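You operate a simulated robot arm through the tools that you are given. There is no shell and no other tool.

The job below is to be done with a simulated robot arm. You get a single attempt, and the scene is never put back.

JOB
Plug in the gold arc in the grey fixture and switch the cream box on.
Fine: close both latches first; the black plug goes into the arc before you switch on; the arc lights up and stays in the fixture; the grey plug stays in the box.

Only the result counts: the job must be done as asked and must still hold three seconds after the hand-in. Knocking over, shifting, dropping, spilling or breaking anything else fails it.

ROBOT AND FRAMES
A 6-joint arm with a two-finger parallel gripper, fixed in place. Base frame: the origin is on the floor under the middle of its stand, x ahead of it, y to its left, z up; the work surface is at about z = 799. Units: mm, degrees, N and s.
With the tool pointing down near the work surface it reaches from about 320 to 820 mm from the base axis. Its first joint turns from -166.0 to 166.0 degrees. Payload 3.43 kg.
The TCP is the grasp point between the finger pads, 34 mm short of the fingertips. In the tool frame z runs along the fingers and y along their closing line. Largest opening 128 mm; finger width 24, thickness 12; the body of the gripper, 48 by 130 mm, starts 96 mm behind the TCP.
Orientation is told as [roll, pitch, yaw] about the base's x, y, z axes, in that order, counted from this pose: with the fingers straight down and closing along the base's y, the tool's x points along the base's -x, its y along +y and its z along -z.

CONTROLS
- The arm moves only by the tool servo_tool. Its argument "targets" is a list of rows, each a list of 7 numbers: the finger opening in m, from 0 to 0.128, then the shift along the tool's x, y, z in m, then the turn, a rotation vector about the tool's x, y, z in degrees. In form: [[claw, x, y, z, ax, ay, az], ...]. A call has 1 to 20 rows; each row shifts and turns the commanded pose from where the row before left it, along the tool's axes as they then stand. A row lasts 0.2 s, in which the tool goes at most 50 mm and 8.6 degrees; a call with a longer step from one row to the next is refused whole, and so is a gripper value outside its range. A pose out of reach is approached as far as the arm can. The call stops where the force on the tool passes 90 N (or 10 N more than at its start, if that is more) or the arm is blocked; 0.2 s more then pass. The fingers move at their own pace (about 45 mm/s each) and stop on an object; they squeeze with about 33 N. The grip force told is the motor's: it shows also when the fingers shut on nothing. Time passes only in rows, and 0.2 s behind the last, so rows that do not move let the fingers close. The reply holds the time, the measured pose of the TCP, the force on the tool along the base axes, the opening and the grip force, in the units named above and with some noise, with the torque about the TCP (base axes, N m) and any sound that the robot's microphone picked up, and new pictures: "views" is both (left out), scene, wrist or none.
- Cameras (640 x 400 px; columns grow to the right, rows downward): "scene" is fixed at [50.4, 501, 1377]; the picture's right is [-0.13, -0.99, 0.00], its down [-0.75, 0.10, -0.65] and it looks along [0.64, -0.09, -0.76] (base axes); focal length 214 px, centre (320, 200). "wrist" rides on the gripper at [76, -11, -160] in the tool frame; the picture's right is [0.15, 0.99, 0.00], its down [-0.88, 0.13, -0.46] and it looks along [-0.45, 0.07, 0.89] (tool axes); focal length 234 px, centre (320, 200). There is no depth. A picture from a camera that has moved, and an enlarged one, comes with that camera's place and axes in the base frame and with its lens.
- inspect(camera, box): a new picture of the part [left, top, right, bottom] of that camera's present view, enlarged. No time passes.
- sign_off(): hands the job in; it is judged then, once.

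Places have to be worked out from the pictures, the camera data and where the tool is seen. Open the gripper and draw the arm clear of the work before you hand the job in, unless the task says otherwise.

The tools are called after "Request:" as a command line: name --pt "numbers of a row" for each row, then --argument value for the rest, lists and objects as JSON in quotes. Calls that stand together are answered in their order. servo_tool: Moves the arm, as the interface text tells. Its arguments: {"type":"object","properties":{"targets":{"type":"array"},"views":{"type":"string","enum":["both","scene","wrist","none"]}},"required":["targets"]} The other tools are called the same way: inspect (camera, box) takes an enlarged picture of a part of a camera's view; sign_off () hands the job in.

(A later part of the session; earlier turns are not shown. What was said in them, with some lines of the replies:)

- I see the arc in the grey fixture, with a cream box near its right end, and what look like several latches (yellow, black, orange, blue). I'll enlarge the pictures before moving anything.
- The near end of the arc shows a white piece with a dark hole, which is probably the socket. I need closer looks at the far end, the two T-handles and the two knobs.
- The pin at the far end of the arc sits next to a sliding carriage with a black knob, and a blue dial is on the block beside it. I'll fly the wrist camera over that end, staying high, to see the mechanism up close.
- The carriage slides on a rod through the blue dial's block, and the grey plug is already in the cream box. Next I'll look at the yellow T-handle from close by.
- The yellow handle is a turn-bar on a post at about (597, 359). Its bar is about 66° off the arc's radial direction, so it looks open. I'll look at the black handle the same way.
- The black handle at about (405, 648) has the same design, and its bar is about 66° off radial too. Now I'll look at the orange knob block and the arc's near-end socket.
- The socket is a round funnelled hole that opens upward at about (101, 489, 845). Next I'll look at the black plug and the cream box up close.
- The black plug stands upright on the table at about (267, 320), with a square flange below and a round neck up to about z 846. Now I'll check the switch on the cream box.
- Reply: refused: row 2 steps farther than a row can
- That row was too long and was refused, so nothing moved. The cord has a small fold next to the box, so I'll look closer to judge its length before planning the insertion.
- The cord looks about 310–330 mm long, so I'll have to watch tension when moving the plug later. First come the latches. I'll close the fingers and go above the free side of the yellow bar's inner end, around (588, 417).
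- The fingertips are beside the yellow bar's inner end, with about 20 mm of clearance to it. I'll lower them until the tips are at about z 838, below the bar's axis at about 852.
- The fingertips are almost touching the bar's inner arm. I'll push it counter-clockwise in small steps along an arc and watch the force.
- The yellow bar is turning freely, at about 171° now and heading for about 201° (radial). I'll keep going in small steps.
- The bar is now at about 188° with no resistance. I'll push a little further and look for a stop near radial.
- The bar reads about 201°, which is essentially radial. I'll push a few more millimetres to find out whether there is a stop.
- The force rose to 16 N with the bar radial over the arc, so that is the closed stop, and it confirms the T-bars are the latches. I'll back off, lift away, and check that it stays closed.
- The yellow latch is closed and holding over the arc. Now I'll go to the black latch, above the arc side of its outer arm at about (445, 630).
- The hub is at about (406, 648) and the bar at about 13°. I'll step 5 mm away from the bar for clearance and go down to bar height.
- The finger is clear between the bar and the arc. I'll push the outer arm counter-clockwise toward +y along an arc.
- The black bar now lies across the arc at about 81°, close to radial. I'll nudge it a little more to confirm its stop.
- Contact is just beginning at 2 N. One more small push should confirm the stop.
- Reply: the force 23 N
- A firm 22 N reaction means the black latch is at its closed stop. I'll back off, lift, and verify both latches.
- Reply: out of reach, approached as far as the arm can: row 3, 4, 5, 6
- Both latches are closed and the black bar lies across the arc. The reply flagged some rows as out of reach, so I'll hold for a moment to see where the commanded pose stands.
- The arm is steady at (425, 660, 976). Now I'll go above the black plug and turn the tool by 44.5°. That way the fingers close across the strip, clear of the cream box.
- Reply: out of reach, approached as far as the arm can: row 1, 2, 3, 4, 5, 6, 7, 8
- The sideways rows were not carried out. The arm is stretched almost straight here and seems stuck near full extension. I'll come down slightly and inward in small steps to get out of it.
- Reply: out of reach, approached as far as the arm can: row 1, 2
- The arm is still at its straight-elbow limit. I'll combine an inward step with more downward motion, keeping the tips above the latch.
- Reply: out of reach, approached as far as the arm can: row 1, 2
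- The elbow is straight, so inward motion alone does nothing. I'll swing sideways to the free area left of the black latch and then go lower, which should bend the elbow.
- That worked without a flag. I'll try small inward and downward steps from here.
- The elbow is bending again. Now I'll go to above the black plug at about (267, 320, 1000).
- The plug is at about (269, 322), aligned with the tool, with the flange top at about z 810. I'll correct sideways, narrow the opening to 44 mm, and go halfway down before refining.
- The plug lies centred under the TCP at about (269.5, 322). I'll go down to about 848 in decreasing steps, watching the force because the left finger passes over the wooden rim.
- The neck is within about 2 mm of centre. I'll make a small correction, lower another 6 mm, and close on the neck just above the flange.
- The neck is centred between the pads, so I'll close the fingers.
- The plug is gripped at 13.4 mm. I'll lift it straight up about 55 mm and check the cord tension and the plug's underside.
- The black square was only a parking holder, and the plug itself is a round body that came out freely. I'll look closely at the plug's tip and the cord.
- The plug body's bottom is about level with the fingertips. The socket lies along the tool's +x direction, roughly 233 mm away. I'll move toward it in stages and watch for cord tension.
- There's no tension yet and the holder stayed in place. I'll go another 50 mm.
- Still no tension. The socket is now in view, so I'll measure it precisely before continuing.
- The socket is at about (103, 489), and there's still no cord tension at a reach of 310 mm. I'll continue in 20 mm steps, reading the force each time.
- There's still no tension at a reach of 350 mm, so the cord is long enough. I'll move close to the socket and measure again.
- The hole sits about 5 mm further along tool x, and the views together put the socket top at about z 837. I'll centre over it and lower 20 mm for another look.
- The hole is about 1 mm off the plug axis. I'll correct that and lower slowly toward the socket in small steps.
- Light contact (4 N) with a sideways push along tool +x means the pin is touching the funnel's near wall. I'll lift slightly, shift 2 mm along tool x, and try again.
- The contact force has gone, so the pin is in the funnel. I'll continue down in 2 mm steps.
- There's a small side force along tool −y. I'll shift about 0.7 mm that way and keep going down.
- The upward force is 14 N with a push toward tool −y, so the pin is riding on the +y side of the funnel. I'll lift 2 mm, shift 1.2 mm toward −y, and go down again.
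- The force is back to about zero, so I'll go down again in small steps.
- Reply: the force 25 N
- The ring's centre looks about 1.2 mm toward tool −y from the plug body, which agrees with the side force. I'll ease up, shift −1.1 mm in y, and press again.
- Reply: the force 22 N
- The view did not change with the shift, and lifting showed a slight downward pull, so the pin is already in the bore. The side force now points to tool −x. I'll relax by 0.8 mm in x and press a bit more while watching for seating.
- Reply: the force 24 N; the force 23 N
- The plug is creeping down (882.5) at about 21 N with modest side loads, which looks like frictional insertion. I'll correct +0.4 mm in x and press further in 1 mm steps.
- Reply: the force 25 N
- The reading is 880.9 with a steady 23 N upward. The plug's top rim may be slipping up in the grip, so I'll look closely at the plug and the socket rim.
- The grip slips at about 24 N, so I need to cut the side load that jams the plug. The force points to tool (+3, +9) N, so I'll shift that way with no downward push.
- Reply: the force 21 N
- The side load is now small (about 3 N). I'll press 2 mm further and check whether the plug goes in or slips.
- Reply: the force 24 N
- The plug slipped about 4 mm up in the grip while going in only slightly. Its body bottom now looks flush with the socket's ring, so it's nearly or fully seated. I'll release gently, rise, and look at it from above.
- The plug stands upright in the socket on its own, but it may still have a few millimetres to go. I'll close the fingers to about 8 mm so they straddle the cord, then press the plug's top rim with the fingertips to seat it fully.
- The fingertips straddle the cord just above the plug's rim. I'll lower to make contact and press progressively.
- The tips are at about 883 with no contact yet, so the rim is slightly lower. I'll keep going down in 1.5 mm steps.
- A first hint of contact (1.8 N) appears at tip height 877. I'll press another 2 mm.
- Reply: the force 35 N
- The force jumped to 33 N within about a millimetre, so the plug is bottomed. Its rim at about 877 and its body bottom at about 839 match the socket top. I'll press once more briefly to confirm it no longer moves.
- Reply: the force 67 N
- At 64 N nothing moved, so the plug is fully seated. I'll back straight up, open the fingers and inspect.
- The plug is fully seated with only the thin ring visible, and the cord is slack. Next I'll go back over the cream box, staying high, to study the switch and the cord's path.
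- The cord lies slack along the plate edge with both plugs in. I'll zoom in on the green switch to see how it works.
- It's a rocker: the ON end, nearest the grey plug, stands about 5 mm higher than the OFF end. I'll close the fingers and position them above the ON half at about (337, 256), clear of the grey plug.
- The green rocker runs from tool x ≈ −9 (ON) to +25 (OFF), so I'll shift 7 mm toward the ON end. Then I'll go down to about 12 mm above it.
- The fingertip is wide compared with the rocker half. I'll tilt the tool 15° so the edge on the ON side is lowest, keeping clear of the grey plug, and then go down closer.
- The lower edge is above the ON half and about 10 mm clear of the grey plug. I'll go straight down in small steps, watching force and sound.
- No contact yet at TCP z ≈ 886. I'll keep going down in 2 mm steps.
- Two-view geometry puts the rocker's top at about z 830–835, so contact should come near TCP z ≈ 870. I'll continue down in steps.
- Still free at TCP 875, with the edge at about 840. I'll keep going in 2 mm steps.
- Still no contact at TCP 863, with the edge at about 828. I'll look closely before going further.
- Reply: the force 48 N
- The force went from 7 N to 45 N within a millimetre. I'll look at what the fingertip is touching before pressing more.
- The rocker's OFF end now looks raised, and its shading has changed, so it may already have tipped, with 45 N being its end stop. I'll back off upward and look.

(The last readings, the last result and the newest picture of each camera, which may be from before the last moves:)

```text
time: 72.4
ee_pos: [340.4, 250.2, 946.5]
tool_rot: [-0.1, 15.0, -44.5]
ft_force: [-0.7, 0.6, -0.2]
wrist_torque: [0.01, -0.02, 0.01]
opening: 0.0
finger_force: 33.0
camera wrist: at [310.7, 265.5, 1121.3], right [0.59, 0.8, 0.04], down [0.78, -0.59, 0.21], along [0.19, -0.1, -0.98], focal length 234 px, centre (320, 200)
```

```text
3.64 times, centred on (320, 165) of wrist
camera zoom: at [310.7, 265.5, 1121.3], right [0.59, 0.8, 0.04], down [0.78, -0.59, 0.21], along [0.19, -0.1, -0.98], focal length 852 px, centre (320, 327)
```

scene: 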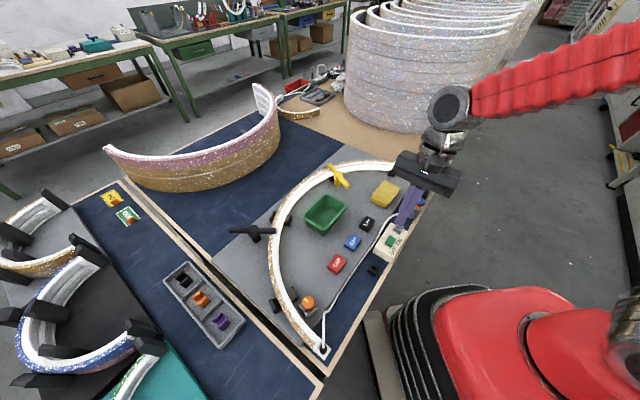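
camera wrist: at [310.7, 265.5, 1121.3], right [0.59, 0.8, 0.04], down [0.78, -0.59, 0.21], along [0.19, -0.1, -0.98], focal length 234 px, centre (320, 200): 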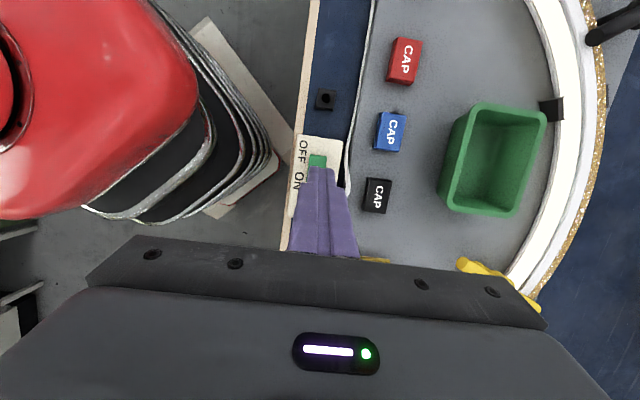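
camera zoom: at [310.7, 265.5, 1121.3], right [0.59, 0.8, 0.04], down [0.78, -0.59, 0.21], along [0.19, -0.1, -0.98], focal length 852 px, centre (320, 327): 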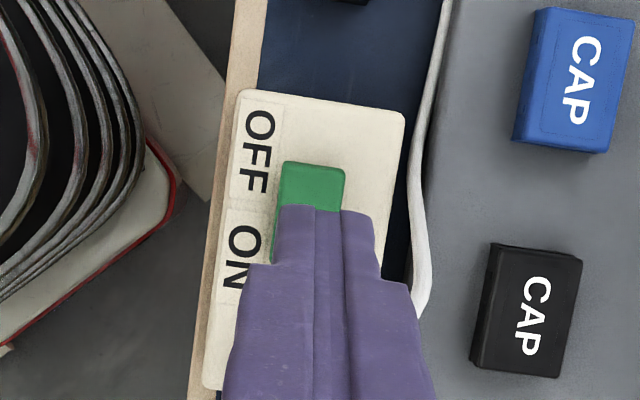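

The arc's whole inner face is now glowing white, the rocker's OFF end is raised, and both plugs are in place. I'll lift clear, straighten the tool, open the gripper and take a final look.

Request:
servo_tool --pt "0.0 0.0124 0 -0.0464 0 0 0" --pt "0.0 0.0124 0 -0.0464 0 0 0" --pt "0.0 0 0 0 0 -7.5 0" --pt "0.0 0 0 0 0 -7.5 0" --pt "0.064 0 0 -0.045 0 0 0" --pt "0.128 0 0 -0.045 0 0 0" --pt "0.128 0 0 -0.03 0 0 0" --pt "0.128 0 0 0 0 0 0" --views "both"

Request:
inspect --camera "scene" --box '[230, 150, 440, 370]'

Request:
inspect --camera "scene" --box '[360, 200, 430, 280]'

Request:
inspect --camera "scene" --box '[280, 290, 350, 370]'

```text
time: 74.2
ee_pos: [339.3, 247.4, 1162.1]
tool_rot: [0.0, 0.0, -44.6]
ft_force: [-0.1, 0.1, 0.5]
wrist_torque: [-0.03, 0.04, -0.02]
opening: 85.2
finger_force: 0.0
camera wrist: at [278.0, 293.2, 1321.4], right [0.59, 0.81, 0.0], down [0.72, -0.52, 0.46], along [0.37, -0.27, -0.89], focal length 234 px, centre (320, 200)
```

scene: 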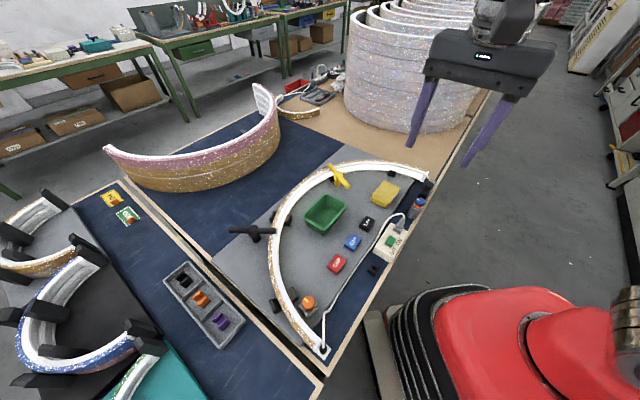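
wrist: 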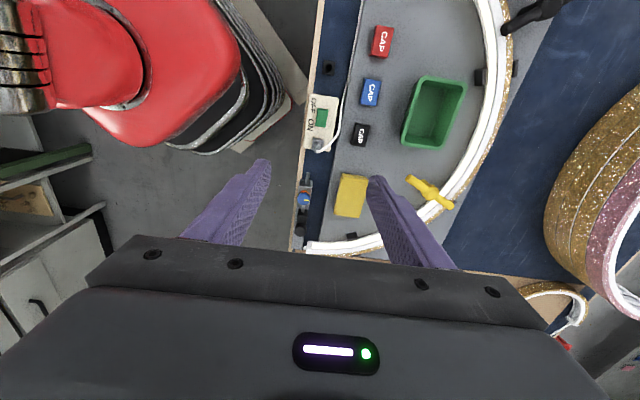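

```text
1.82 times, centred on (335, 260) of scene
camera zoom: at [50.4, 501.0, 1377.0], right [-0.13, -0.99, 0.0], down [-0.75, 0.1, -0.65], along [0.64, -0.09, -0.76], focal length 390 px, centre (293, 91)
```

zoom: 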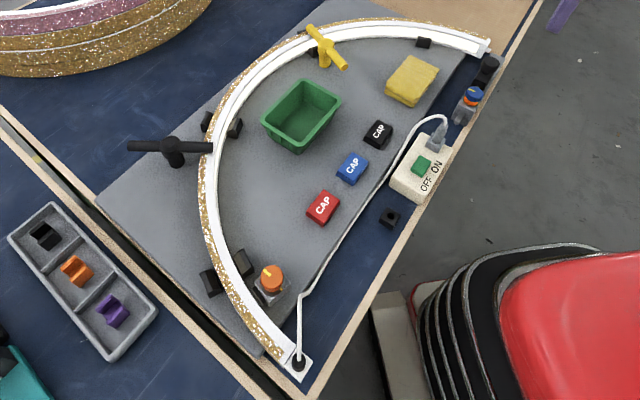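

```text
5.00 times, centred on (395, 240) of scene
camera zoom: at [50.4, 501.0, 1377.0], right [-0.13, -0.99, 0.0], down [-0.75, 0.1, -0.65], along [0.64, -0.09, -0.76], focal length 1072 px, centre (-55, 0)
```

zoom: 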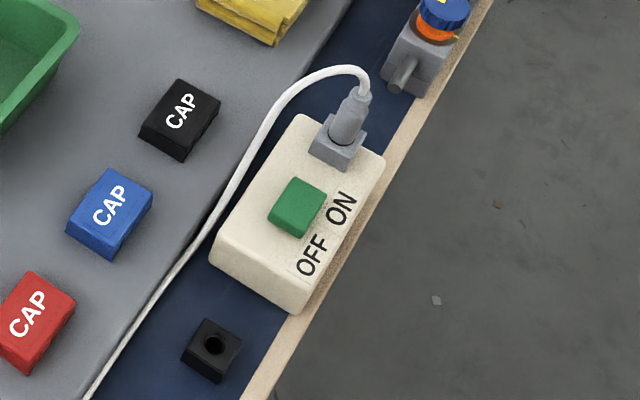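

```text
5.00 times, centred on (315, 330) of scene
camera zoom: at [50.4, 501.0, 1377.0], right [-0.13, -0.99, 0.0], down [-0.75, 0.1, -0.65], along [0.64, -0.09, -0.76], focal length 1072 px, centre (345, -450)
```

zoom: 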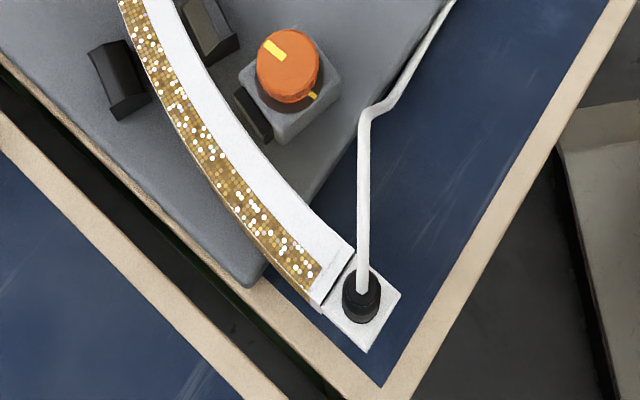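

The arc is lit, both latches are across it, the black plug is seated, the grey plug is still in the box, and nothing else has shifted. I'll wait about a second with the gripper open to confirm it all holds.

Request:
servo_tool --pt "0.128 0 0 0 0 0 0" --pt "0.128 0 0 0 0 0 0" --pt "0.128 0 0 0 0 0 0" --pt "0.128 0 0 0 0 0 0" --pt "0.128 0 0 0 0 0 0" --pt "0.128 0 0 0 0 0 0" --views "scene"

Request:
inspect --camera "scene" --box '[230, 150, 440, 370]'

```text
time: 75.6
ee_pos: [339.7, 247.3, 1162.3]
tool_rot: [0.1, -0.1, -44.5]
ft_force: [-0.6, -0.4, -0.4]
wrist_torque: [-0.01, 0.01, 0.01]
opening: 128.1
finger_force: 0.0
```

scene: 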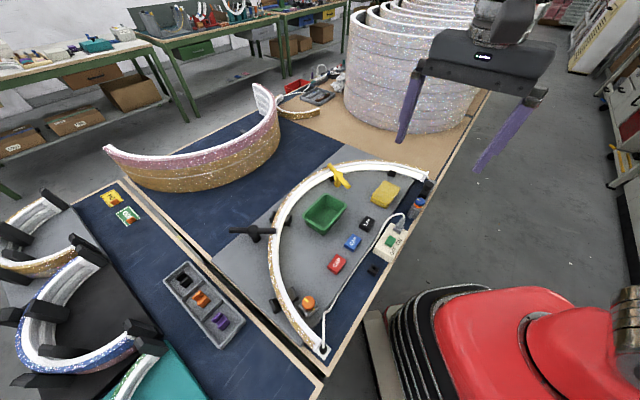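

```text
1.82 times, centred on (335, 260) of scene
camera zoom: at [50.4, 501.0, 1377.0], right [-0.13, -0.99, 0.0], down [-0.75, 0.1, -0.65], along [0.64, -0.09, -0.76], focal length 390 px, centre (293, 91)
```

zoom: 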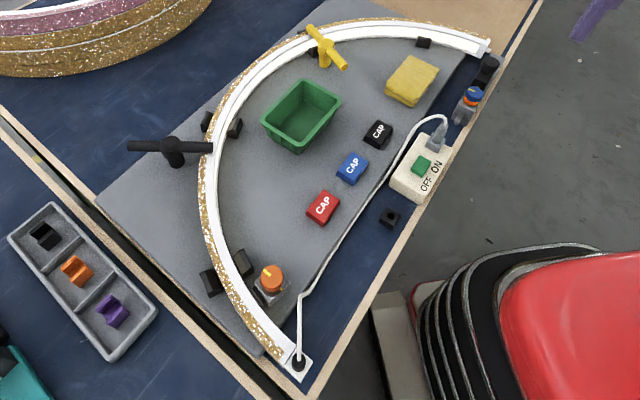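

Nothing has changed after the wait: the arc is still lit in the fixture, the latches are closed, both plugs are in, the gripper is open and the arm is clear. I'm handing the job in.

Request:
sign_off

```text
The job is handed in.
```

The gold arc is plugged in, the cream box is switched on, and the arc is lit. I've handed the job in; the hand-in didn't report a result.

- **Latches:** I turned the yellow and black T-bars until each hit its stop across the arc, before touching the plug. I took these two to be the latches and left the orange and blue knobs alone.
- **Black plug:** it sits fully in the socket at the near end of the arc and didn't move when I pressed it with 64 N. It went in before the box was switched on.
- **Switch:** I pressed the ON end of the rocker once, and the arc lit up.
- **Everything else:** the arc stayed in the fixture and the grey plug stayed in the box. I saw nothing else moved in the final pictures. The black plug's parking holder is empty but still in its place.

I opened the gripper and drew the arm clear before handing in. About a second of waiting before that showed no change.
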